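You operate a simulated robot arm through the tools that you are given. There is no shell and no other tool.

You are at the controls of a simulated robot arm. One attempt, no reset.

TASK
Rinse the sticky paddle and the steam cap under the tap.
Fine: paddle in its cup, cap in the white dish, tap off. What is to be rubbed or washed off counts as gone when no trace of it is left.

The check looks at the end state, three seconds after you hand in, the way a careful person would. Anything else that was tipped, shoved, dropped, spilled or broken makes it a failure. Lids that push on must go on centred and level and be pressed home; caps that screw on are set level and turned clockwise until they are tight.

THE ROBOT
A 7-joint arm with a two-finger parallel gripper, fixed in place. Base frame: the origin is at the foot of the arm, x ahead of it, y to its left, z up. Readings come in m, rad, newtons and seconds.
Its first joint turns from -2.897 to 2.897 rad. Payload 3.43 kg.
The TCP is the grasp point between the finger pads, 0.03 m short of the fingertips. In the tool frame z runs along the fingers and y along their closing line. Largest opening 0.094 m; finger width 0.028, thickness 0.01; the body of the gripper, 0.05 by 0.096 m, starts 0.055 m behind the TCP.
Orientation is told as [roll, pitch, yaw] about the base's x, y, z axes, in that order, counted from this pose: with the fingers straight down and closing along the base's y, the tool's x points along the base's -x, its y along +y and its z along -z.

THE INTERFACE
- The arm moves only by the tool nudge_tool. Its argument "series" is one flat list of numbers, 7 for each row, row after row: the gripper command, from -1 (fully open) to 1 (shut), values between in proportion, then the shift along the tool's x, y, z in m, then the turn, a rotation vector about the tool's x, y, z in rad. In form: [grip, x, y, z, ax, ay, az, grip, x, y, z, ax, ay, az, ...]. A call has 1 to 20 rows; each row shifts and turns the commanded pose from where the row before left it, along the tool's axes as they then stand. Rows are played at 5 a second. More than 0.05 m and 0.15 rad between two rows, or a gripper value outside its range, and nothing of the call is played. Where a pose cannot be reached the arm comes as near as it can. A force on the tool above 90 N (or 10 N above the force at the start of the call, whichever is more), or a blocked arm, ends the call early, and 0.2 s more pass. The fingers move at their own pace (about 0.045 m/s each) and stop on an object; they squeeze with about 33 N. The grip force told is the motor's: it shows also when the fingers shut on nothing. Time passes only in rows, and 0.2 s behind the last, so rows that do not move let the fingers close. It gives the time, the measured TCP pose, the force on the tool (base axes), the opening and the grip force at its end, in the units of the frame above (readings bear some noise), with the torque about the TCP (base axes, N m) and any sound that the robot's microphone picked up.
- Cameras (640 x 400 px; columns grow to the right, rows downward): "scene" is fixed at [0.4015, 0.6503, 1.5802]; the picture's right is [-0.90, -0.44, 0.00], its down [-0.23, 0.46, -0.86] and it looks along [0.38, -0.77, -0.52] (base axes); focal length 360 px, centre (320, 200). "wrist" rides on the gripper at [0.076, 0.014, -0.102] in the tool frame; the picture's right is [-0.18, 0.98, 0.00], its down [-0.75, -0.14, -0.64] and it looks along [-0.63, -0.12, 0.77] (tool axes); focal length 243 px, centre (320, 200). There is no depth. A picture from a camera that has moved, and an enlarged one, comes with that camera's place and axes in the base frame and with its lens.
- grab_frame(camera): a new picture of that camera. No time passes.
- slide_trunk(by): slides the trunk up (or, below 0, down) by that many m; the arm rides with it, the base frame stays. It gives what a move gives, with no picture.
- close_up(camera, box): a new picture of the part [left, top, right, bottom] of that camera's present view, enlarged. No time passes.
- sign_off(): hands the job in; it is judged then, once.

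Nothing tells you positions but the pictures and the camera data. Unless the task says otherwise, let go and move clear before handing in.

The tools are called after "Request:" by a JSON object that holds its "op" and its "data". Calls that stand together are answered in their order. nudge_tool: Moves the arm, as the interface text tells. Its arguments: {"type":"object","properties":{"series":{"type":"array","items":{"type":"number"}}},"required":["series"]} The other tools are called the same way: slide_trunk (by) slides the trunk up or down; grab_frame (camera) takes a picture; close_up (camera, box) takes an enlarged picture of a part of a camera's view; sign_off () hands the job in.

At the start:

```text
time: 0.0
tool_pos: [0.695, -0.024, 1.1539]
tool_rot: [0.0, 0.001, 0.003]
wrist_force: [-0.3, 0.1, 0.6]
torque: [0.02, -0.01, 0.0]
gripper_width: 0.0939
gripper_force: 0.0
trunk travel left (down, up): [-0.25, 0.24]
```

scene: 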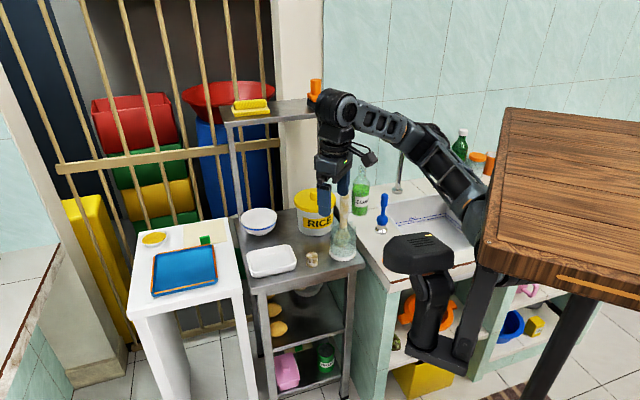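
wrist: 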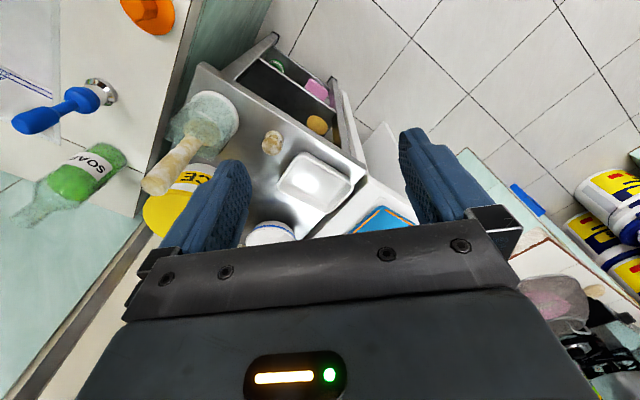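

I see a steel table with a bowl, white dish, rice tub, a small cap and a paddle standing in a glass cup, and to the right a counter with what may be the tap. I'll look closer at everything first.

Request:
{"op": "close_up", "data": {"camera": "scene", "box": [230, 160, 390, 280]}}

Request:
{"op": "close_up", "data": {"camera": "scene", "box": [340, 120, 500, 250]}}

Request:
{"op": "close_up", "data": {"camera": "wrist", "box": [120, 60, 360, 260]}}

Request:
{"op": "close_up", "data": {"camera": "wrist", "box": [0, 0, 200, 250]}}

Request:
{"op": "grab_frame", "data": {"camera": "wrist"}}

Request:
{"op": "close_up", "data": {"camera": "scene", "box": [130, 60, 330, 310]}}

```text
3.33 times, centred on (310, 220) of scene
camera zoom: at [0.4015, 0.6503, 1.5802], right [-0.9, -0.44, 0.0], down [-0.23, 0.46, -0.86], along [0.38, -0.77, -0.52], focal length 1199 px, centre (353, 133)
```

zoom: 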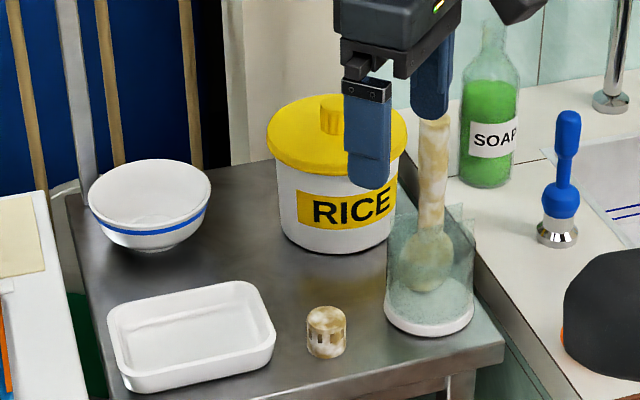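

```text
3.08 times, centred on (420, 185) of scene
camera zoom: at [0.4015, 0.6503, 1.5802], right [-0.9, -0.44, 0.0], down [-0.23, 0.46, -0.86], along [0.38, -0.77, -0.52], focal length 1107 px, centre (12, 246)
```

zoom: 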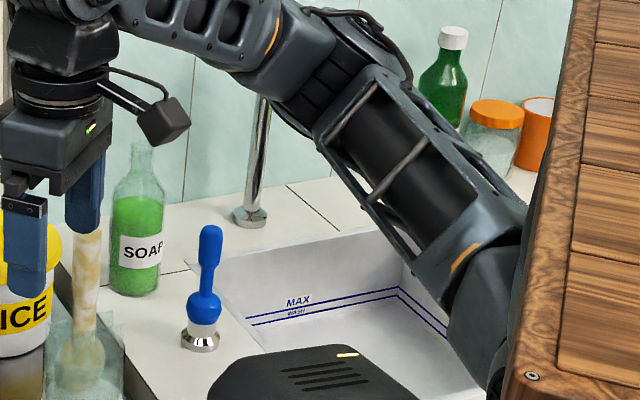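

```text
2.00 times, centred on (240, 160) of wrist
camera zoom: at [0.6194, -0.0082, 1.2572], right [0.18, 0.98, 0.0], down [0.75, -0.14, 0.64], along [0.63, -0.12, -0.77], focal length 485 px, centre (480, 280)
```

zoom: 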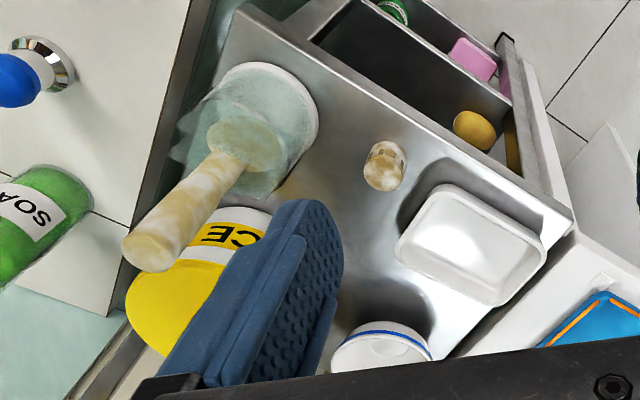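

```text
1.60 times, centred on (100, 125) of wrist
camera zoom: at [0.6194, -0.0082, 1.2572], right [0.18, 0.98, 0.0], down [0.75, -0.14, 0.64], along [0.63, -0.12, -0.77], focal length 388 px, centre (672, 320)
```

zoom: 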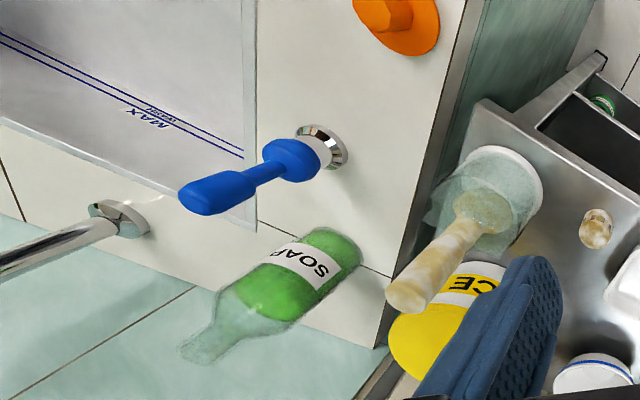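

```text
taken
camera wrist: at [0.6194, -0.0082, 1.2572], right [0.18, 0.98, 0.0], down [0.75, -0.14, 0.64], along [0.63, -0.12, -0.77], focal length 243 px, centre (320, 200)
```

wrist: 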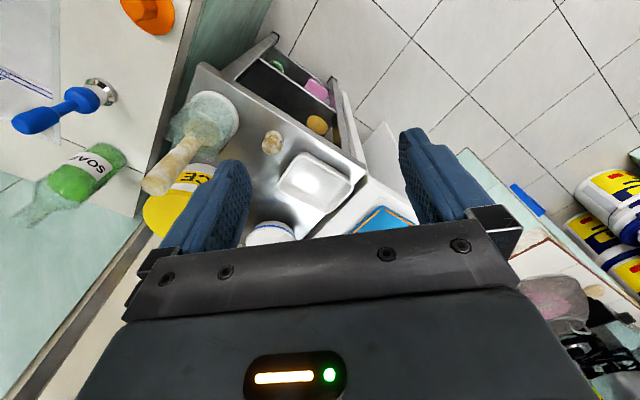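

```text
1.60 times, centred on (230, 185) of scene
camera zoom: at [0.4015, 0.6503, 1.5802], right [-0.9, -0.44, 0.0], down [-0.23, 0.46, -0.86], along [0.38, -0.77, -0.52], focal length 576 px, centre (464, 224)
```

zoom: 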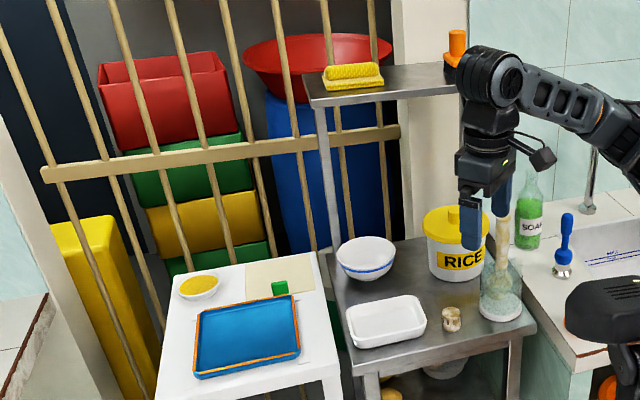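

The small cap sits around (0.82, -0.14), the paddle cup around (0.75, -0.23), and the dish around (0.94, -0.09), all on a steel top at z≈0.79. The tap column is near (0.71, -0.74) and the blue lever near (0.68, -0.42). Next I lift and turn to look at the sink.

Request:
{"op": "nudge_tool", "data": {"series": [-1, 0.024, -0.029, -0.016, 0, 0, 0, -1, 0.024, -0.029, -0.016, 0, 0, 0, -1, 0.024, -0.029, -0.016, 0, 0, 0, -1, 0.024, -0.029, -0.016, 0, 0, 0, -1, 0.024, -0.029, -0.016, 0, 0, 0, -1, 0.024, -0.029, -0.016, 0, 0, 0, -1, 0, 0, 0, 0, 0, 0.14, -1, 0, 0, 0, 0, 0, 0.14, -1, 0, 0, 0, 0, 0, 0.14, -1, 0, 0, 0, 0, 0, 0.14, -1, 0, 0, 0, 0, 0, 0.14]}}

Request:
{"op": "grab_frame", "data": {"camera": "wrist"}}

Request:
{"op": "grab_frame", "data": {"camera": "scene"}}

```text
time: 2.4
tool_pos: [0.5559, -0.1971, 1.2432]
tool_rot: [0.034, 0.029, -0.683]
wrist_force: [-0.3, 0.7, -0.4]
torque: [-0.03, -0.01, 0.02]
gripper_width: 0.0941
gripper_force: 0.1
trunk travel left (down, up): [-0.25, 0.24]
```

```text
taken
camera wrist: at [0.5056, -0.1427, 1.3473], right [0.76, 0.65, 0.03], down [0.5, -0.61, 0.61], along [0.41, -0.45, -0.79], focal length 243 px, centre (320, 200)
```

wrist: 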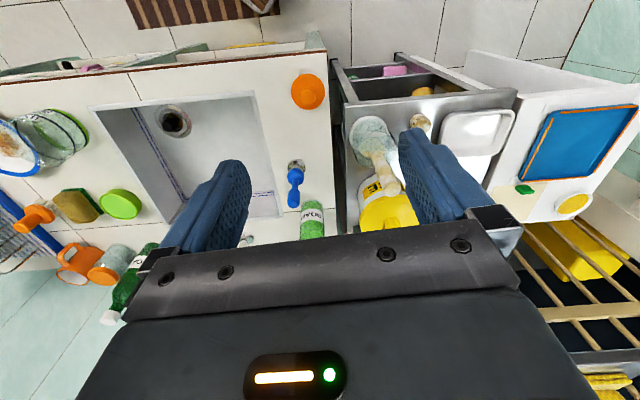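

```text
taken
```

scene: 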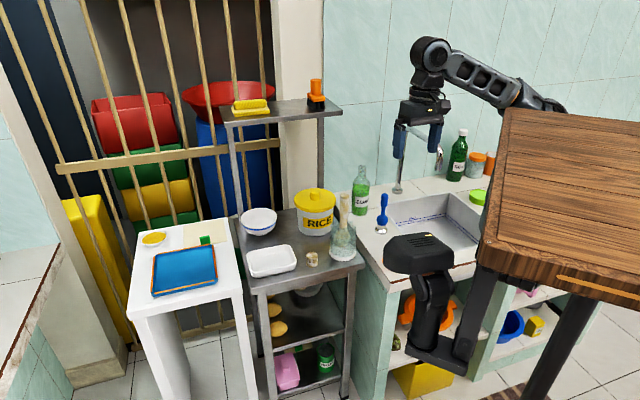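

The sink with a drain is now in view, with the blue lever beside it and the spout partly hidden. I'll take enlarged looks at the tap, lever and the black object in front.

Request:
{"op": "close_up", "data": {"camera": "scene", "box": [370, 100, 510, 190]}}

Request:
{"op": "close_up", "data": {"camera": "scene", "box": [350, 180, 510, 400]}}

Request:
{"op": "close_up", "data": {"camera": "wrist", "box": [80, 40, 360, 250]}}

Request:
{"op": "close_up", "data": {"camera": "wrist", "box": [0, 0, 340, 110]}}

```text
4.44 times, centred on (440, 145) of scene
camera zoom: at [0.4015, 0.6503, 1.5802], right [-0.9, -0.44, 0.0], down [-0.23, 0.46, -0.86], along [0.38, -0.77, -0.52], focal length 1599 px, centre (-213, 444)
```

zoom: 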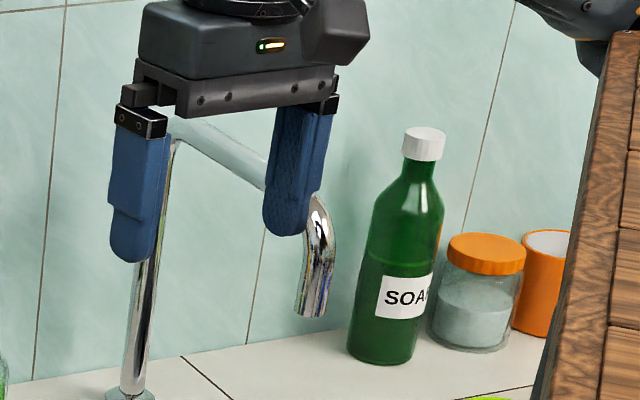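

```text
1.82 times, centred on (430, 290) of scene
camera zoom: at [0.4015, 0.6503, 1.5802], right [-0.9, -0.44, 0.0], down [-0.23, 0.46, -0.86], along [0.38, -0.77, -0.52], focal length 654 px, centre (120, 36)
```

zoom: 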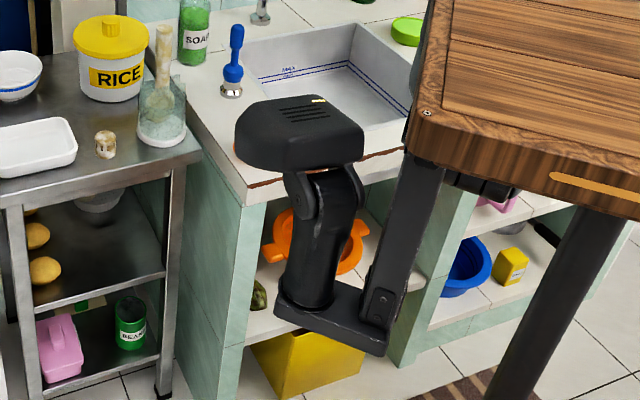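

```text
1.90 times, centred on (220, 145) of wrist
camera zoom: at [0.5056, -0.1427, 1.3473], right [0.76, 0.65, 0.03], down [0.5, -0.61, 0.61], along [0.41, -0.45, -0.79], focal length 462 px, centre (510, 305)
```

zoom: 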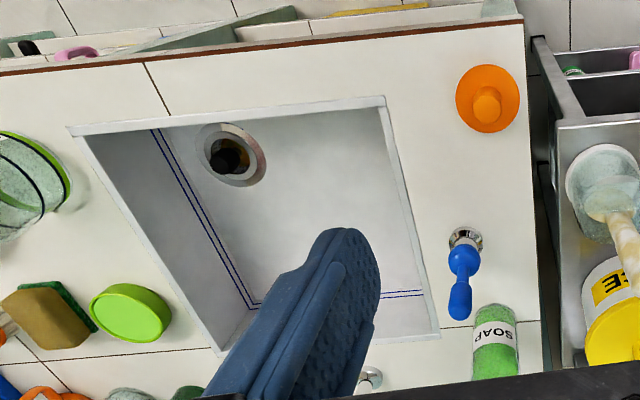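

```text
1.88 times, centred on (170, 55) of wrist
camera zoom: at [0.5056, -0.1427, 1.3473], right [0.76, 0.65, 0.03], down [0.5, -0.61, 0.61], along [0.41, -0.45, -0.79], focal length 457 px, centre (602, 473)
```

zoom: 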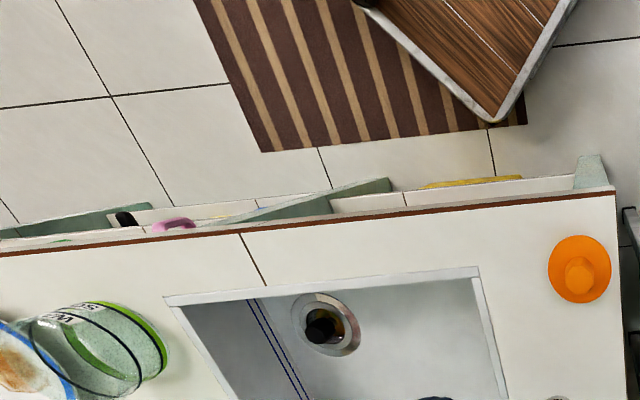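

The counter runs at about 45° to the base, the tap's spout ends near (0.545, -0.645, 0.97), and the blue stick beside the sink seems to be its lever. I'll look closer at these before acting.

Request:
{"op": "close_up", "data": {"camera": "scene", "box": [345, 180, 425, 240]}}

Request:
{"op": "close_up", "data": {"camera": "wrist", "box": [260, 140, 340, 250]}}

Request:
{"op": "nudge_tool", "data": {"series": [-1, 0.0, -0.04, -0.01, 0, 0, 0.1, -1, 0.0, -0.04, -0.01, 0, 0, 0.1, -1, 0, -0.04, -0.01, 0, 0, 0, -1, 0, -0.04, -0.01, 0, 0, 0]}}

Request:
{"op": "grab_frame", "data": {"camera": "wrist"}}

Request:
{"op": "grab_frame", "data": {"camera": "scene"}}

```text
6.67 times, centred on (385, 210) of scene
camera zoom: at [0.4015, 0.6503, 1.5802], right [-0.9, -0.44, 0.0], down [-0.23, 0.46, -0.86], along [0.38, -0.77, -0.52], focal length 2398 px, centre (-113, 133)
```

zoom: 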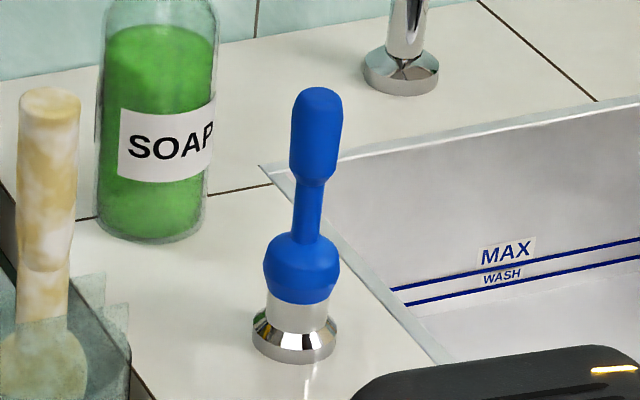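

```text
3.64 times, centred on (300, 195) of wrist
camera zoom: at [0.5056, -0.1427, 1.3473], right [0.76, 0.65, 0.03], down [0.5, -0.61, 0.61], along [0.41, -0.45, -0.79], focal length 882 px, centre (393, 218)
```

zoom: 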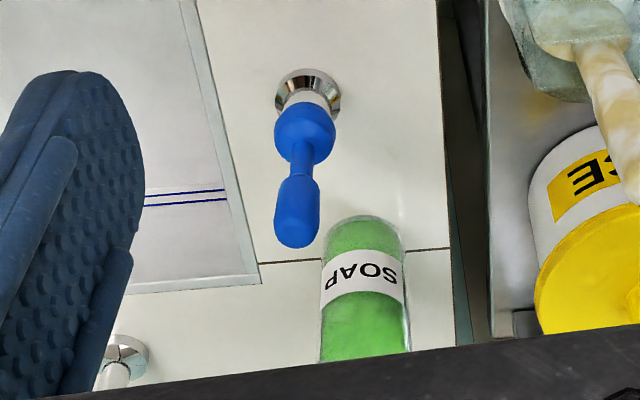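

```text
time: 3.4
tool_pos: [0.4489, -0.3126, 1.2598]
tool_rot: [0.14, 0.055, -0.82]
wrist_force: [-0.8, -0.6, 0.2]
torque: [0.0, 0.01, 0.0]
gripper_width: 0.0937
gripper_force: 0.1
trunk travel left (down, up): [-0.25, 0.24]
stopped in row 4: the arm was blocked; the commanded pose is now the measured one
```

```text
taken
camera wrist: at [0.4011, -0.2602, 1.3663], right [0.84, 0.52, 0.13], down [0.37, -0.73, 0.57], along [0.39, -0.44, -0.81], focal length 243 px, centre (320, 200)
```

wrist: 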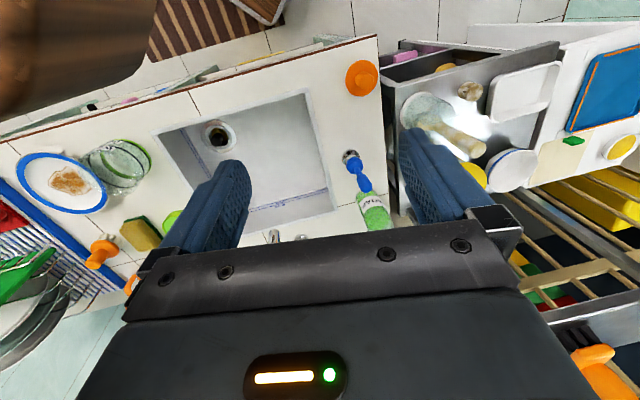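

```text
taken
```

scene: 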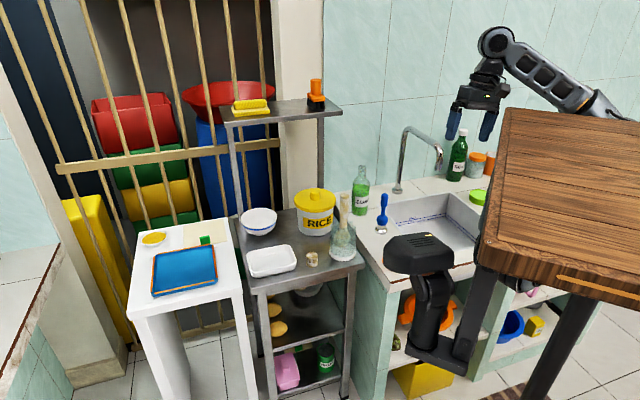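

The arm was stopped at the near limit, and a brown thing sits very close to the wrist camera at its upper left. I'll inspect it before moving again.

Request:
{"op": "close_up", "data": {"camera": "wrist", "box": [0, 0, 320, 130]}}

Request:
{"op": "close_up", "data": {"camera": "scene", "box": [420, 10, 640, 150]}}

Request:
{"op": "close_up", "data": {"camera": "scene", "box": [460, 90, 640, 400]}}

Request:
{"op": "close_up", "data": {"camera": "wrist", "box": [230, 80, 420, 260]}}

```text
2.00 times, centred on (160, 65) of wrist
camera zoom: at [0.4011, -0.2602, 1.3663], right [0.84, 0.52, 0.13], down [0.37, -0.73, 0.57], along [0.39, -0.44, -0.81], focal length 485 px, centre (640, 470)
```

zoom: 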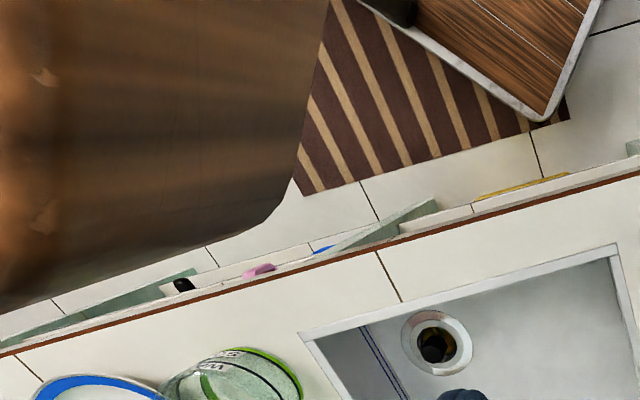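

```text
2.86 times, centred on (530, 80) of scene
camera zoom: at [0.4015, 0.6503, 1.5802], right [-0.9, -0.44, 0.0], down [-0.23, 0.46, -0.86], along [0.38, -0.77, -0.52], focal length 1028 px, centre (-280, 543)
```

zoom: 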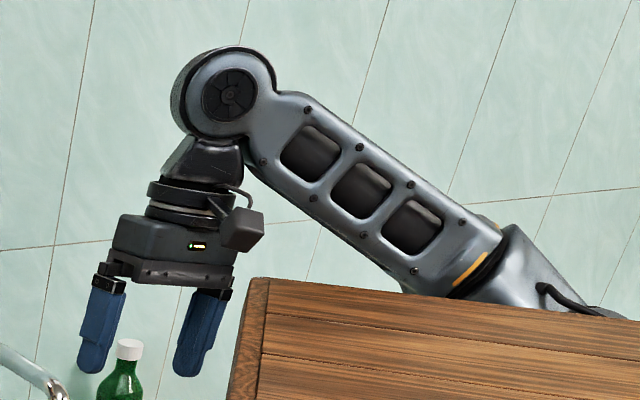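

```text
1.29 times, centred on (550, 245) of scene
camera zoom: at [0.4015, 0.6503, 1.5802], right [-0.9, -0.44, 0.0], down [-0.23, 0.46, -0.86], along [0.38, -0.77, -0.52], focal length 464 px, centre (23, 142)
```

zoom: 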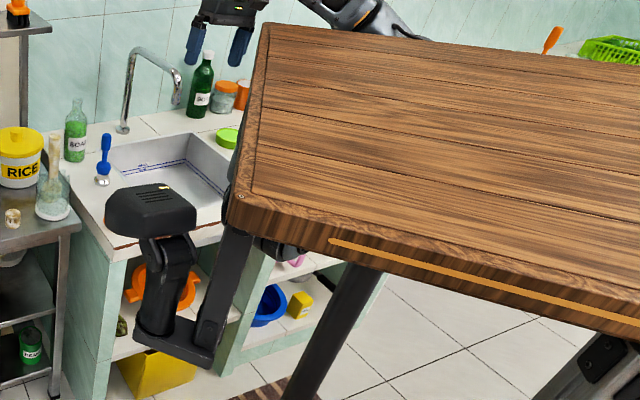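

```text
2.22 times, centred on (325, 170) of wrist
camera zoom: at [0.4011, -0.2602, 1.3663], right [0.84, 0.52, 0.13], down [0.37, -0.73, 0.57], along [0.39, -0.44, -0.81], focal length 539 px, centre (309, 267)
```

zoom: 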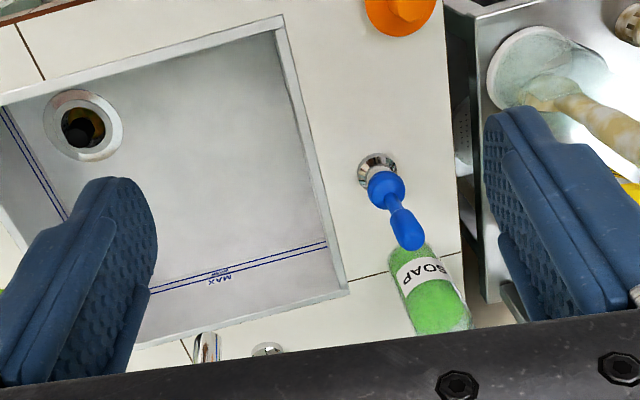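

The wooden slab is at about z≈1.33 right beside the wrist at short reach, so I must keep outward. I'll straighten the tool and move out toward the lever to view it, the tap and the cup closely.

Request:
{"op": "nudge_tool", "data": {"series": [-1, -0.03, 0.014, 0, 0.07, -0.027, 0, -1, -0.03, 0.014, 0, 0.07, -0.027, 0, -1, -0.03, 0.014, 0.02, 0, 0, 0, -1, -0.013, 0.014, 0.02, 0, 0, 0]}}

Request:
{"op": "grab_frame", "data": {"camera": "wrist"}}

Request:
{"op": "grab_frame", "data": {"camera": "scene"}}

```text
time: 4.4
tool_pos: [0.5592, -0.3504, 1.218]
tool_rot: [-0.003, -0.001, -0.824]
wrist_force: [0.6, -0.1, -0.1]
torque: [0.01, 0.01, 0.01]
gripper_width: 0.094
gripper_force: 0.0
trunk travel left (down, up): [-0.25, 0.24]
```

```text
taken
camera wrist: at [0.5188, -0.2833, 1.3203], right [0.85, 0.53, 0.0], down [0.41, -0.65, 0.64], along [0.34, -0.55, -0.76], focal length 243 px, centre (320, 200)
```

wrist: 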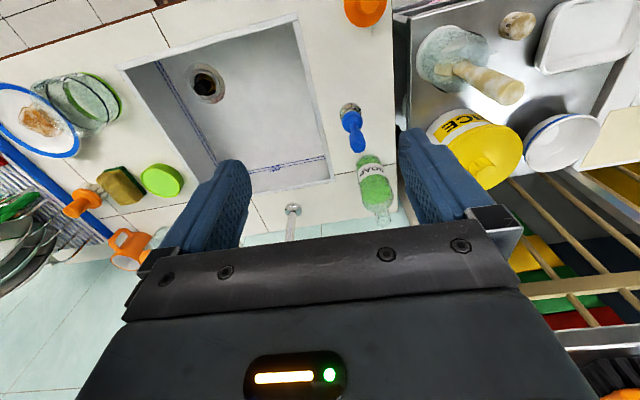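

```text
taken
```

scene: 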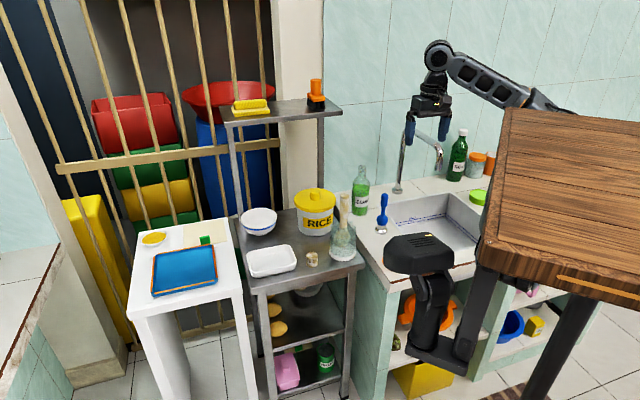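

Now the tool is level again. I'll zoom on the spout, lever and cup.

Request:
{"op": "close_up", "data": {"camera": "scene", "box": [380, 110, 480, 200]}}

Request:
{"op": "close_up", "data": {"camera": "wrist", "box": [320, 80, 420, 230]}}

Request:
{"op": "close_up", "data": {"camera": "wrist", "box": [400, 0, 640, 180]}}

Request:
{"op": "close_up", "data": {"camera": "wrist", "box": [100, 20, 340, 240]}}

Request:
{"op": "close_up", "data": {"camera": "scene", "box": [300, 180, 370, 280]}}

```text
4.44 times, centred on (430, 155) of scene
camera zoom: at [0.4015, 0.6503, 1.5802], right [-0.9, -0.44, 0.0], down [-0.23, 0.46, -0.86], along [0.38, -0.77, -0.52], focal length 1599 px, centre (-169, 400)
```

zoom: 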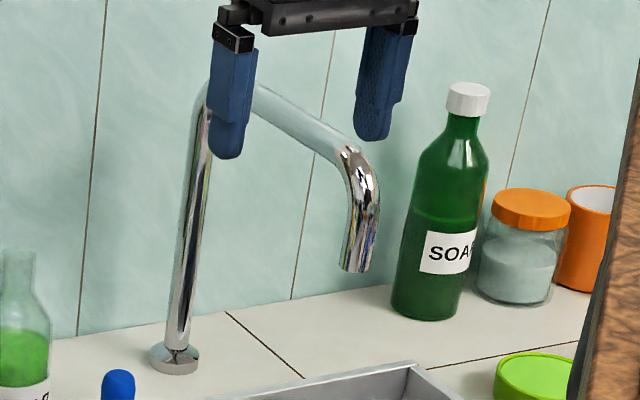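

```text
2.67 times, centred on (370, 155) of wrist
camera zoom: at [0.5188, -0.2833, 1.3203], right [0.85, 0.53, 0.0], down [0.41, -0.65, 0.64], along [0.34, -0.55, -0.76], focal length 647 px, centre (187, 320)
```

zoom: 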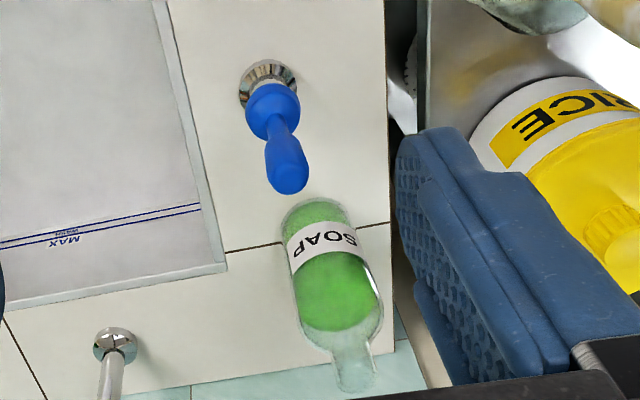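

```text
2.22 times, centred on (520, 90) of wrist
camera zoom: at [0.5188, -0.2833, 1.3203], right [0.85, 0.53, 0.0], down [0.41, -0.65, 0.64], along [0.34, -0.55, -0.76], focal length 539 px, centre (-124, 444)
```

zoom: 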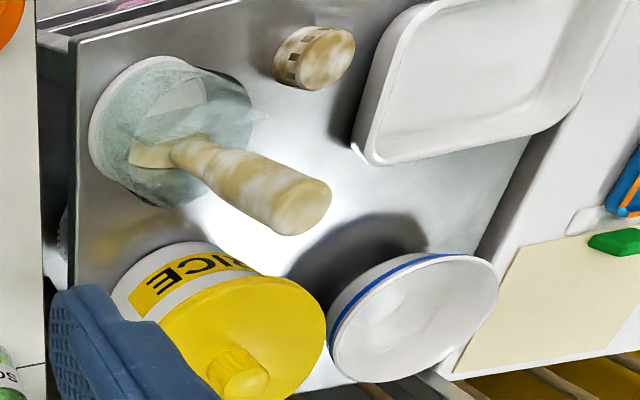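

```text
1.82 times, centred on (220, 130) of wrist
camera zoom: at [0.5188, -0.2833, 1.3203], right [0.85, 0.53, 0.0], down [0.41, -0.65, 0.64], along [0.34, -0.55, -0.76], focal length 441 px, centre (502, 327)
```

zoom: 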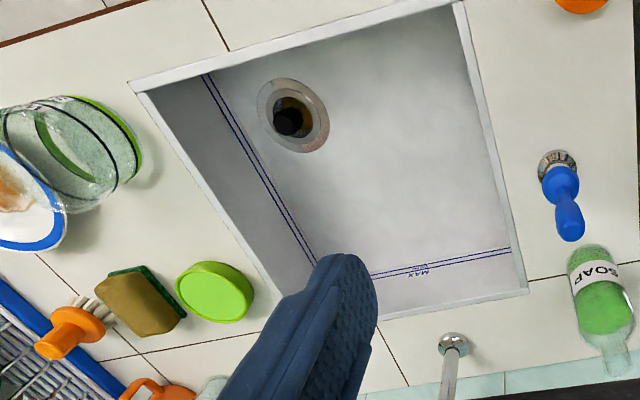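

```text
4.00 times, centred on (335, 230) of scene
camera zoom: at [0.4015, 0.6503, 1.5802], right [-0.9, -0.44, 0.0], down [-0.23, 0.46, -0.86], along [0.38, -0.77, -0.52], focal length 1439 px, centre (260, 80)
```

zoom: 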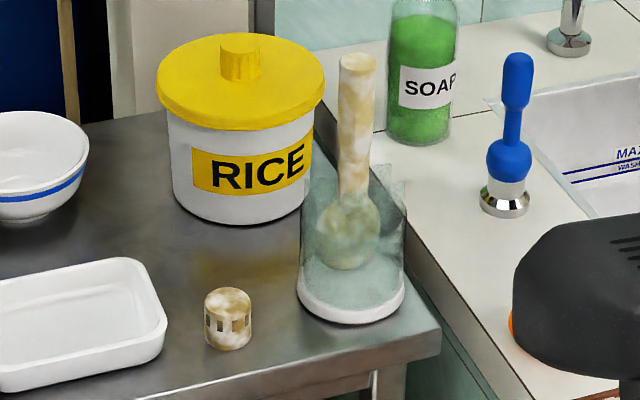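

The lever stands upright at about (0.679, -0.421), top z≈0.947, and the paddle leans in its cup with its handle top near (0.762, -0.25, 1.01). I'll move above the lever and look before lowering.

Request:
{"op": "nudge_tool", "data": {"series": [-1, -0.0267, 0.008, 0.0316, 0, 0, 0, -1, -0.0267, 0.008, 0.0316, 0, 0, 0, -1, -0.0267, 0.008, 0.0316, 0, 0, 0, -1, -0.0267, 0.008, 0.0316, 0, 0, 0, -1, -0.0267, 0.008, 0.0316, 0, 0, 0, -1, 0, 0, 0, 0, 0, 0]}}

Request:
{"op": "grab_frame", "data": {"camera": "wrist"}}

Request:
{"op": "close_up", "data": {"camera": "scene", "box": [320, 120, 460, 250]}}

```text
time: 5.8
tool_pos: [0.681, -0.4198, 1.0597]
tool_rot: [0.0, 0.0, -0.826]
wrist_force: [0.5, -0.2, -0.5]
torque: [-0.01, -0.02, 0.0]
gripper_width: 0.0941
gripper_force: 0.1
trunk travel left (down, up): [-0.25, 0.24]
```

```text
taken
camera wrist: at [0.64, -0.3532, 1.1631], right [0.85, 0.53, 0.0], down [0.41, -0.65, 0.64], along [0.34, -0.54, -0.77], focal length 243 px, centre (320, 200)
```

wrist: 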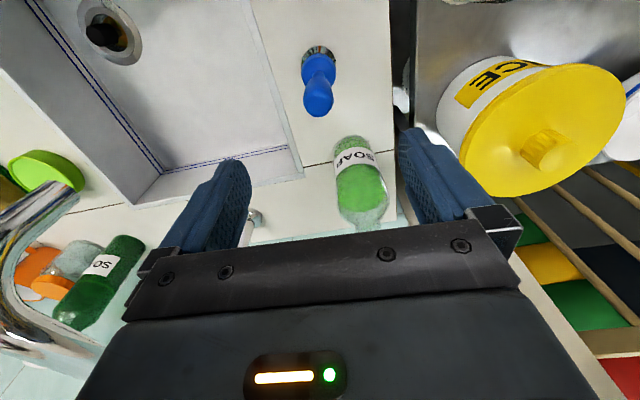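

```text
3.08 times, centred on (390, 185) of scene
camera zoom: at [0.4015, 0.6503, 1.5802], right [-0.9, -0.44, 0.0], down [-0.23, 0.46, -0.86], along [0.38, -0.77, -0.52], focal length 1107 px, centre (105, 246)
```

zoom: 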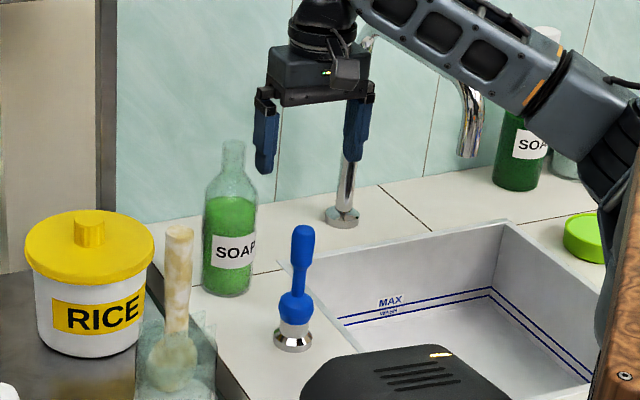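

The lever is centred between the open fingers. I'll lower astride its grip and close gently, then feel which way it gives.

Request:
{"op": "nudge_tool", "data": {"series": [-1, 0.004, 0, 0.034, 0, 0, 0, -1, 0, 0, 0.034, 0, 0, 0, -1, 0, 0, 0.034, 0, 0, 0, -1, 0, 0, 0.033, 0, 0, 0, -0.2, 0, 0, 0, 0, 0, 0, -0.2, 0, 0, 0, 0, 0, 0]}}

Request:
{"op": "close_up", "data": {"camera": "scene", "box": [340, 140, 440, 250]}}

Request:
{"op": "grab_frame", "data": {"camera": "wrist"}}

```text
time: 7.2
tool_pos: [0.6796, -0.4156, 0.9271]
tool_rot: [-0.001, -0.001, -0.823]
wrist_force: [-0.3, -0.6, -0.4]
torque: [-0.02, 0.01, 0.0]
gripper_width: 0.0564
gripper_force: 0.0
trunk travel left (down, up): [-0.25, 0.24]
```

```text
3.64 times, centred on (390, 195) of scene
camera zoom: at [0.4015, 0.6503, 1.5802], right [-0.9, -0.44, 0.0], down [-0.23, 0.46, -0.86], along [0.38, -0.77, -0.52], focal length 1308 px, centre (66, 218)
```

zoom: 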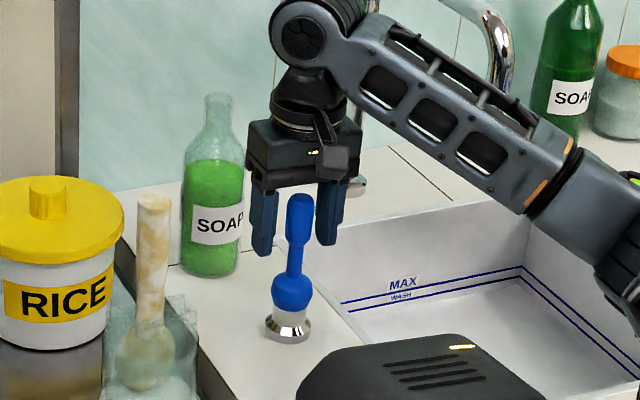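

```text
taken
camera wrist: at [0.6386, -0.3498, 1.029], right [0.85, 0.53, 0.0], down [0.41, -0.65, 0.64], along [0.34, -0.54, -0.77], focal length 243 px, centre (320, 200)
```

wrist: 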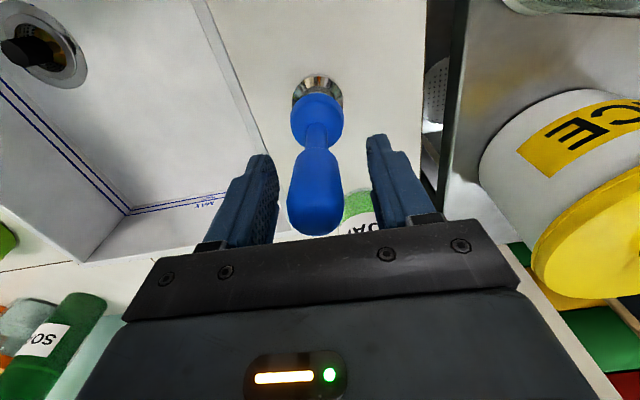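

The lever's grip sits between the pads, about 4 mm off centre. I'll centre, close on it, then try small shifts in each direction reading the force.

Request:
{"op": "nudge_tool", "data": {"series": [-0.2, 0, -0.004, 0, 0, 0, 0, 0.6, 0, 0, 0, 0, 0, 0, 0.6, 0, 0, 0, 0, 0, 0]}}

Request:
{"op": "nudge_tool", "data": {"series": [0.6, -0.004, 0, 0, 0, 0, 0, 0.6, 0, 0, 0, 0, 0, 0]}}

Request:
{"op": "nudge_tool", "data": {"series": [0.6, 0.008, 0, 0, 0, 0, 0, 0.6, 0, 0, 0, 0, 0, 0]}}

Request:
{"op": "nudge_tool", "data": {"series": [0.6, -0.004, 0.004, 0, 0, 0, 0, 0.6, 0, 0, 0, 0, 0, 0]}}

Request:
{"op": "nudge_tool", "data": {"series": [0.6, 0, -0.008, 0, 0, 0, 0, 0.6, 0, 0, 0, 0, 0, 0]}}

Request:
{"op": "nudge_tool", "data": {"series": [0.6, 0, 0.004, 0, 0, 0, 0, 0.6, 0, 0, 0, 0, 0, 0]}}

```text
time: 8.0
tool_pos: [0.6782, -0.417, 0.9275]
tool_rot: [0.003, -0.002, -0.82]
wrist_force: [13.4, 12.1, 1.8]
torque: [-0.23, 0.11, -0.17]
gripper_width: 0.0294
gripper_force: 9.6
trunk travel left (down, up): [-0.25, 0.24]
```

```text
time: 8.6
tool_pos: [0.6766, -0.4188, 0.9279]
tool_rot: [0.001, -0.001, -0.822]
wrist_force: [6.3, 33.0, -2.7]
torque: [-0.61, 0.14, 0.03]
gripper_width: 0.034
gripper_force: 14.0
trunk travel left (down, up): [-0.25, 0.24]
```

```text
time: 9.2
tool_pos: [0.6738, -0.4171, 0.9262]
tool_rot: [0.0, -0.002, -0.823]
wrist_force: [22.3, 17.9, -0.3]
torque: [-0.38, 0.22, -0.33]
gripper_width: 0.0353
gripper_force: 14.6
trunk travel left (down, up): [-0.25, 0.24]
```

```text
time: 9.8
tool_pos: [0.6775, -0.418, 0.9268]
tool_rot: [0.001, 0.001, -0.824]
wrist_force: [10.7, 18.9, 4.4]
torque: [0.22, 0.2, -0.15]
gripper_width: 0.0308
gripper_force: 9.9
trunk travel left (down, up): [-0.25, 0.24]
```

```text
time: 10.4
tool_pos: [0.6744, -0.4217, 0.9279]
tool_rot: [0.001, -0.001, -0.822]
wrist_force: [24.1, 29.5, 2.3]
torque: [-0.56, 0.22, -0.28]
gripper_width: 0.0401
gripper_force: 18.8
trunk travel left (down, up): [-0.25, 0.24]
```

```text
time: 11.0
tool_pos: [0.6757, -0.4207, 0.9271]
tool_rot: [0.0, 0.0, -0.823]
wrist_force: [16.6, 26.8, 2.0]
torque: [0.04, -0.09, -0.18]
gripper_width: 0.0365
gripper_force: 15.4
trunk travel left (down, up): [-0.25, 0.24]
```

The right-hand finger touches first, so the lever is a little to the tool's +y; it resists being pushed back but gave toward the front. I'll recentre and pull gently toward the front.

Request:
{"op": "nudge_tool", "data": {"series": [-0.2, 0, 0.006, 0, 0, 0, 0, -0.2, 0, 0, 0, 0, 0, 0, 0.6, 0, 0, 0, 0, 0, 0, 0.6, 0, 0, 0, 0, 0, 0]}}

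Request:
{"op": "grab_frame", "data": {"camera": "wrist"}}

Request:
{"op": "nudge_tool", "data": {"series": [0.6, 0.01, 0, 0, 0, 0, 0, 0.6, 0, 0, 0, 0, 0, 0]}}

Request:
{"op": "grab_frame", "data": {"camera": "wrist"}}

```text
time: 12.0
tool_pos: [0.6785, -0.418, 0.9276]
tool_rot: [0.001, 0.0, -0.828]
wrist_force: [-1.6, -3.2, -0.6]
torque: [-0.1, 0.0, 0.05]
gripper_width: 0.0283
gripper_force: 22.7
trunk travel left (down, up): [-0.25, 0.24]
```

```text
taken
camera wrist: at [0.6384, -0.3512, 1.0297], right [0.85, 0.53, 0.0], down [0.41, -0.65, 0.64], along [0.34, -0.54, -0.77], focal length 243 px, centre (320, 200)
```

wrist: 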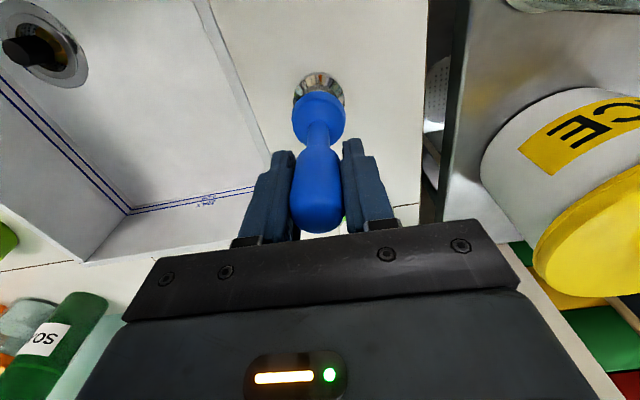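

```text
time: 12.6
tool_pos: [0.6732, -0.4112, 0.9276]
tool_rot: [0.0, 0.0, -0.827]
wrist_force: [2.8, -22.6, -6.3]
torque: [-0.67, -1.13, 0.01]
gripper_width: 0.0258
gripper_force: 45.4
trunk travel left (down, up): [-0.25, 0.24]
```

```text
taken
camera wrist: at [0.6323, -0.3448, 1.0296], right [0.85, 0.53, 0.0], down [0.4, -0.65, 0.64], along [0.34, -0.55, -0.77], focal length 243 px, centre (320, 200)
```

wrist: 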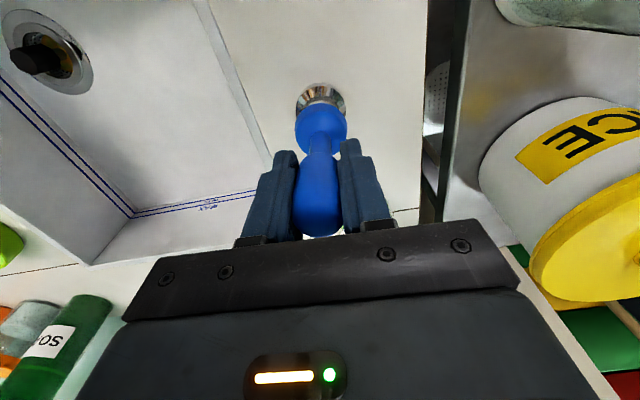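

The lever top followed the pull by several millimetres with a resistance of about 20 N. I'll check a bit further, and then test twisting.

Request:
{"op": "nudge_tool", "data": {"series": [0.6, 0.008, 0, 0, 0, 0, 0, 0.6, 0, 0, 0, 0, 0, 0]}}

Request:
{"op": "close_up", "data": {"camera": "scene", "box": [340, 140, 440, 250]}}

Request:
{"op": "grab_frame", "data": {"camera": "wrist"}}

```text
time: 13.2
tool_pos: [0.6673, -0.405, 0.9265]
tool_rot: [-0.001, -0.001, -0.827]
wrist_force: [-0.2, -26.0, -6.7]
torque: [-0.49, -1.28, -0.04]
gripper_width: 0.0259
gripper_force: 45.4
trunk travel left (down, up): [-0.25, 0.24]
```

```text
3.64 times, centred on (390, 195) of scene
camera zoom: at [0.4015, 0.6503, 1.5802], right [-0.9, -0.44, 0.0], down [-0.23, 0.46, -0.86], along [0.38, -0.77, -0.52], focal length 1308 px, centre (66, 218)
```

zoom: 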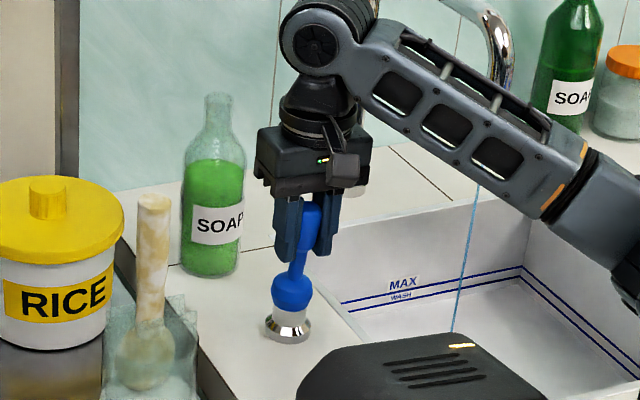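

```text
taken
camera wrist: at [0.6263, -0.3387, 1.0294], right [0.85, 0.53, 0.0], down [0.41, -0.65, 0.64], along [0.34, -0.54, -0.77], focal length 243 px, centre (320, 200)
```

wrist: 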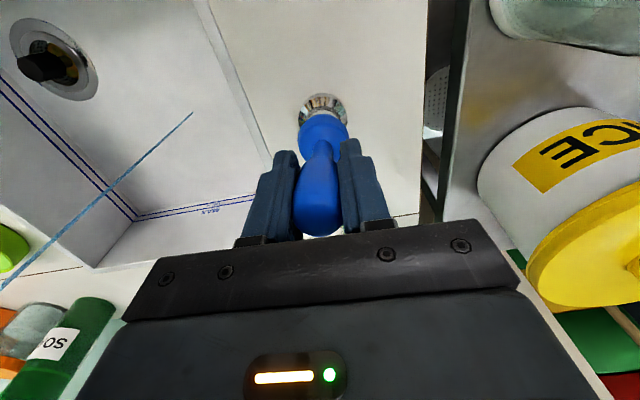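

Pulling the lever toward the front opens the tap: a thin stream now falls at about (0.534, -0.553) into the sink (floor z≈0.66). I'll tilt it somewhat more for a stronger flow, then let go and see if it stays.

Request:
{"op": "nudge_tool", "data": {"series": [0.6, 0.007, 0, 0.001, 0, 0, 0, 0.6, 0.007, 0, 0.001, 0, 0, 0, 0.6, 0, 0, 0, 0, 0, 0]}}

Request:
{"op": "grab_frame", "data": {"camera": "wrist"}}

Request:
{"op": "close_up", "data": {"camera": "scene", "box": [340, 130, 500, 260]}}

```text
time: 14.0
tool_pos: [0.6576, -0.3942, 0.9239]
tool_rot: [-0.001, -0.001, -0.827]
wrist_force: [-2.2, -30.2, -2.7]
torque: [-0.55, -1.39, -0.04]
gripper_width: 0.0261
gripper_force: 45.0
trunk travel left (down, up): [-0.25, 0.24]
```

```text
taken
camera wrist: at [0.6162, -0.3283, 1.0276], right [0.85, 0.53, 0.0], down [0.41, -0.65, 0.64], along [0.34, -0.55, -0.77], focal length 243 px, centre (320, 200)
```

wrist: 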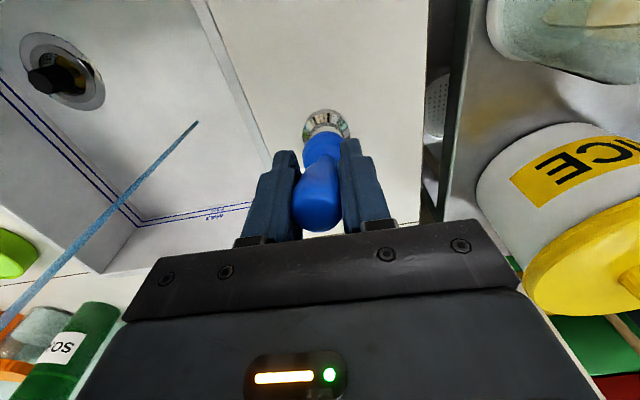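

```text
3.08 times, centred on (420, 195) of scene
camera zoom: at [0.4015, 0.6503, 1.5802], right [-0.9, -0.44, 0.0], down [-0.23, 0.46, -0.86], along [0.38, -0.77, -0.52], focal length 1107 px, centre (12, 215)
```

zoom: 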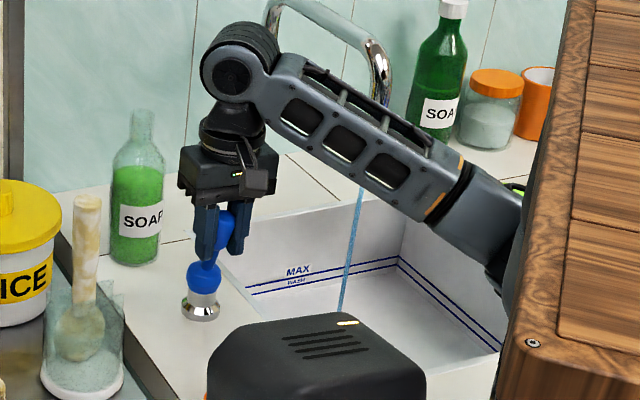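

Flow is moderate now. I'll open and lift off to see whether the lever holds its place.

Request:
{"op": "nudge_tool", "data": {"series": [0.1, 0, 0, 0, 0, 0, 0, -0.3, 0, 0, 0, 0, 0, 0, -0.6, 0, 0, -0.03, 0, 0, 0, -0.6, 0, 0, -0.04, 0, 0, 0, -0.6, 0, 0, -0.04, 0, 0, 0, -0.6, 0, 0, -0.04, 0, 0, 0]}}

Request:
{"op": "grab_frame", "data": {"camera": "wrist"}}

Request:
{"op": "close_up", "data": {"camera": "scene", "box": [340, 130, 500, 260]}}

```text
time: 15.4
tool_pos: [0.6593, -0.3948, 1.0758]
tool_rot: [0.0, 0.0, -0.825]
wrist_force: [-0.4, -0.3, 0.0]
torque: [0.03, 0.02, 0.01]
gripper_width: 0.0754
gripper_force: 0.0
trunk travel left (down, up): [-0.25, 0.24]
```

```text
taken
camera wrist: at [0.6179, -0.3282, 1.1782], right [0.85, 0.53, 0.0], down [0.41, -0.65, 0.64], along [0.34, -0.54, -0.77], focal length 243 px, centre (320, 200)
```

wrist: 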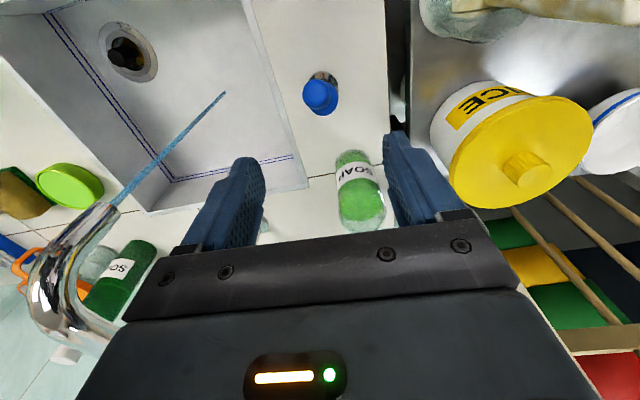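

```text
3.08 times, centred on (420, 195) of scene
camera zoom: at [0.4015, 0.6503, 1.5802], right [-0.9, -0.44, 0.0], down [-0.23, 0.46, -0.86], along [0.38, -0.77, -0.52], focal length 1107 px, centre (12, 215)
```

zoom: 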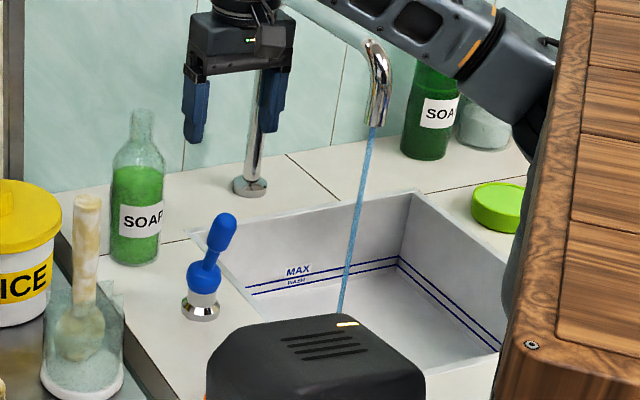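

The lever stays and the water runs steadily. Next I rise and move toward the paddle for a good view of its handle and blade orientation.

Request:
{"op": "nudge_tool", "data": {"series": [-1, 0, 0, -0.05, 0, 0, 0, -1, 0, 0, -0.05, 0, 0, 0, -1, 0, 0, -0.04, 0, 0, 0, -1, 0.0265, 0.0246, 0, 0, 0, 0, -1, 0.0265, 0.0246, 0, 0, 0, 0, -1, 0.0265, 0.0246, 0, 0, 0, 0, -1, 0.0265, 0.0246, 0, 0, 0, 0, -1, 0, 0, 0, 0, 0, -0.12, -1, 0, 0, 0, 0, 0, -0.12, -1, 0, 0, 0, 0, 0, -0.12, -1, 0, 0, 0, 0, 0, -0.12]}}

Request:
{"op": "grab_frame", "data": {"camera": "wrist"}}

Request:
{"op": "close_up", "data": {"camera": "scene", "box": [300, 170, 400, 280]}}

```text
time: 17.8
tool_pos: [0.658, -0.2484, 1.2158]
tool_rot: [0.001, 0.0, -0.345]
wrist_force: [-0.5, 0.8, -0.1]
torque: [-0.03, -0.02, -0.02]
gripper_width: 0.094
gripper_force: 0.1
trunk travel left (down, up): [-0.25, 0.24]
```

```text
taken
camera wrist: at [0.5914, -0.2085, 1.3177], right [0.5, 0.86, 0.0], down [0.66, -0.39, 0.64], along [0.56, -0.32, -0.77], focal length 243 px, centre (320, 200)
```

wrist: 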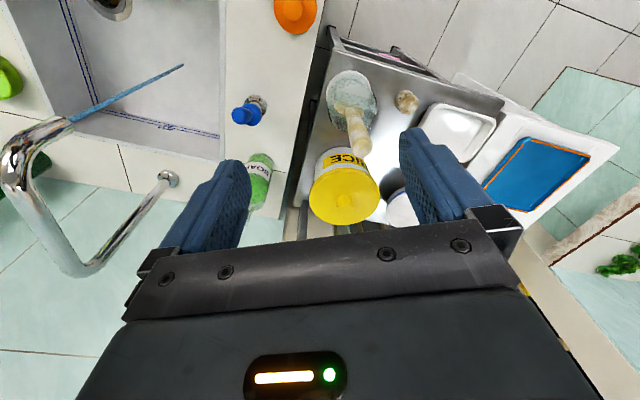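

```text
3.64 times, centred on (350, 225) of scene
camera zoom: at [0.4015, 0.6503, 1.5802], right [-0.9, -0.44, 0.0], down [-0.23, 0.46, -0.86], along [0.38, -0.77, -0.52], focal length 1308 px, centre (211, 109)
```

zoom: 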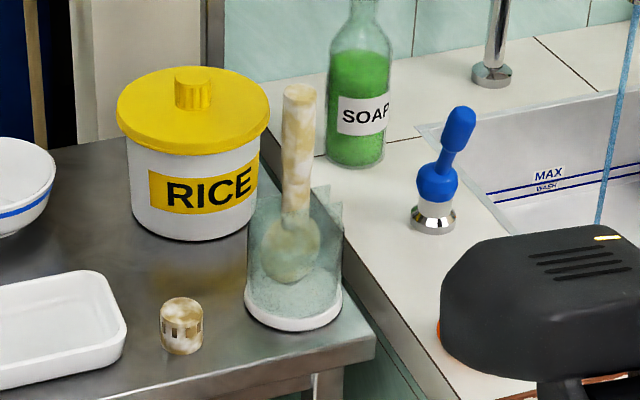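

I have a clear view of the paddle cup; I'll zoom to measure handle and blade.

Request:
{"op": "close_up", "data": {"camera": "wrist", "box": [300, 50, 440, 170]}}

Request:
{"op": "close_up", "data": {"camera": "scene", "box": [320, 185, 370, 265]}}

```text
3.33 times, centred on (370, 110) of wrist
camera zoom: at [0.5914, -0.2085, 1.3177], right [0.5, 0.86, 0.0], down [0.66, -0.39, 0.64], along [0.56, -0.32, -0.77], focal length 809 px, centre (153, 500)
```

zoom: 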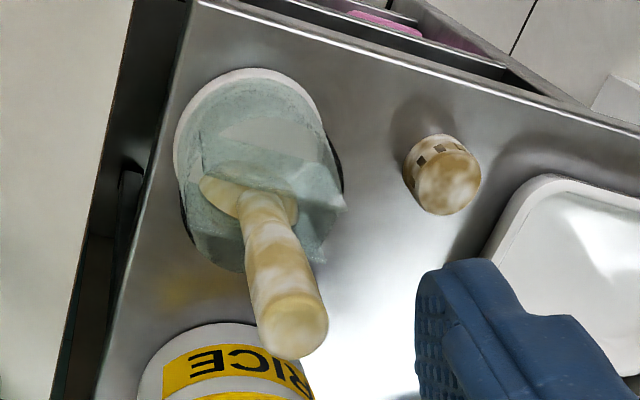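

```text
5.00 times, centred on (345, 225) of scene
camera zoom: at [0.4015, 0.6503, 1.5802], right [-0.9, -0.44, 0.0], down [-0.23, 0.46, -0.86], along [0.38, -0.77, -0.52], focal length 1799 px, centre (195, 75)
```

zoom: 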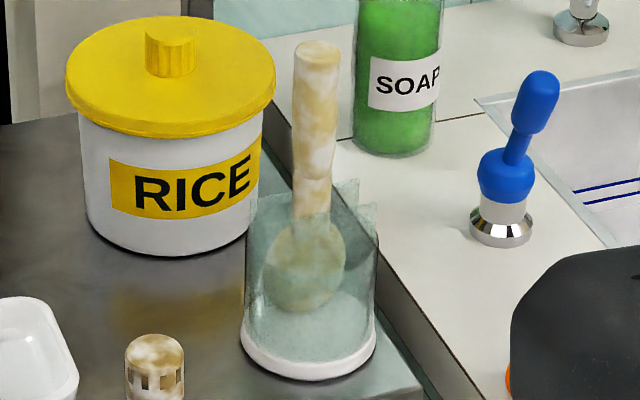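

The paddle stands nearly upright at (0.7545, -0.236), handle top z≈1.02, blade bottom z≈0.816, blade width along (0.7, 0.7). I'll turn the tool and tilt it 45° so I can grip the handle from the side; then a vertical tool will later hold the paddle slanted under the stream.

Request:
{"op": "nudge_tool", "data": {"series": [-1, 0, 0, 0, 0, 0, -0.131, -1, 0, 0, 0, 0, 0, -0.131, -1, 0, 0, 0, 0, 0, -0.131, -1, 0, 0, 0, 0, 0, -0.131, -1, 0, 0, 0, 0, 0, -0.131, -1, 0, 0, 0, 0, 0, -0.131, -1, 0, 0, 0, 0, 0, -0.131, -1, 0, 0, 0, 0, 0, -0.131, -1, -0.0054, -0.026, 0.03, 0, 0, 0, -1, -0.0054, -0.026, 0.03, 0, 0, 0]}}

Request:
{"op": "nudge_tool", "data": {"series": [-1, 0, 0, 0, 0, -0.131, 0, -1, 0, 0, 0, 0, -0.131, 0, -1, 0, 0, 0, 0, -0.131, 0, -1, 0, 0, 0, 0, -0.131, 0, -1, 0, 0, 0, 0, -0.131, 0, -1, 0, 0, 0, 0, -0.131, 0]}}

Request:
{"op": "grab_frame", "data": {"camera": "wrist"}}

Request:
{"op": "grab_frame", "data": {"camera": "scene"}}

```text
time: 20.0
tool_pos: [0.6982, -0.2821, 1.154]
tool_rot: [0.001, 0.0, 0.705]
wrist_force: [-0.2, 0.1, 0.5]
torque: [0.02, -0.03, -0.01]
gripper_width: 0.094
gripper_force: 0.1
trunk travel left (down, up): [-0.25, 0.24]
```

```text
time: 21.4
tool_pos: [0.6996, -0.2814, 1.156]
tool_rot: [0.0, -0.789, 0.704]
wrist_force: [0.3, -0.6, 0.6]
torque: [0.02, 0.01, 0.01]
gripper_width: 0.0941
gripper_force: 0.0
trunk travel left (down, up): [-0.25, 0.24]
```

```text
taken
camera wrist: at [0.5936, -0.3512, 1.1734], right [-0.54, 0.83, 0.13], down [0.15, -0.06, 0.99], along [0.83, 0.55, -0.09], focal length 243 px, centre (320, 200)
```

wrist: 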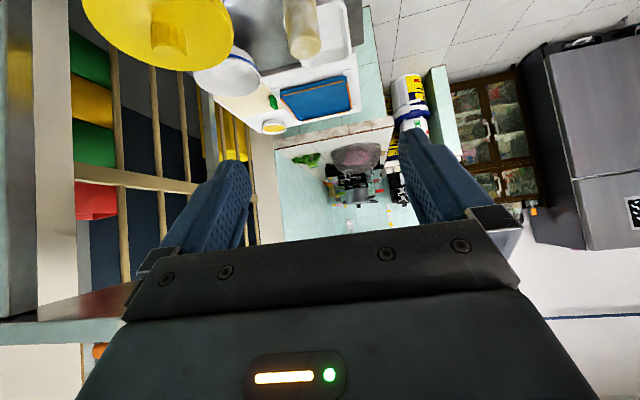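

```text
taken
```

scene: 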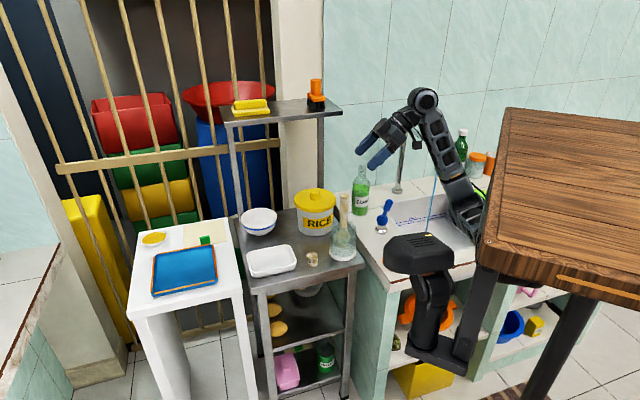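

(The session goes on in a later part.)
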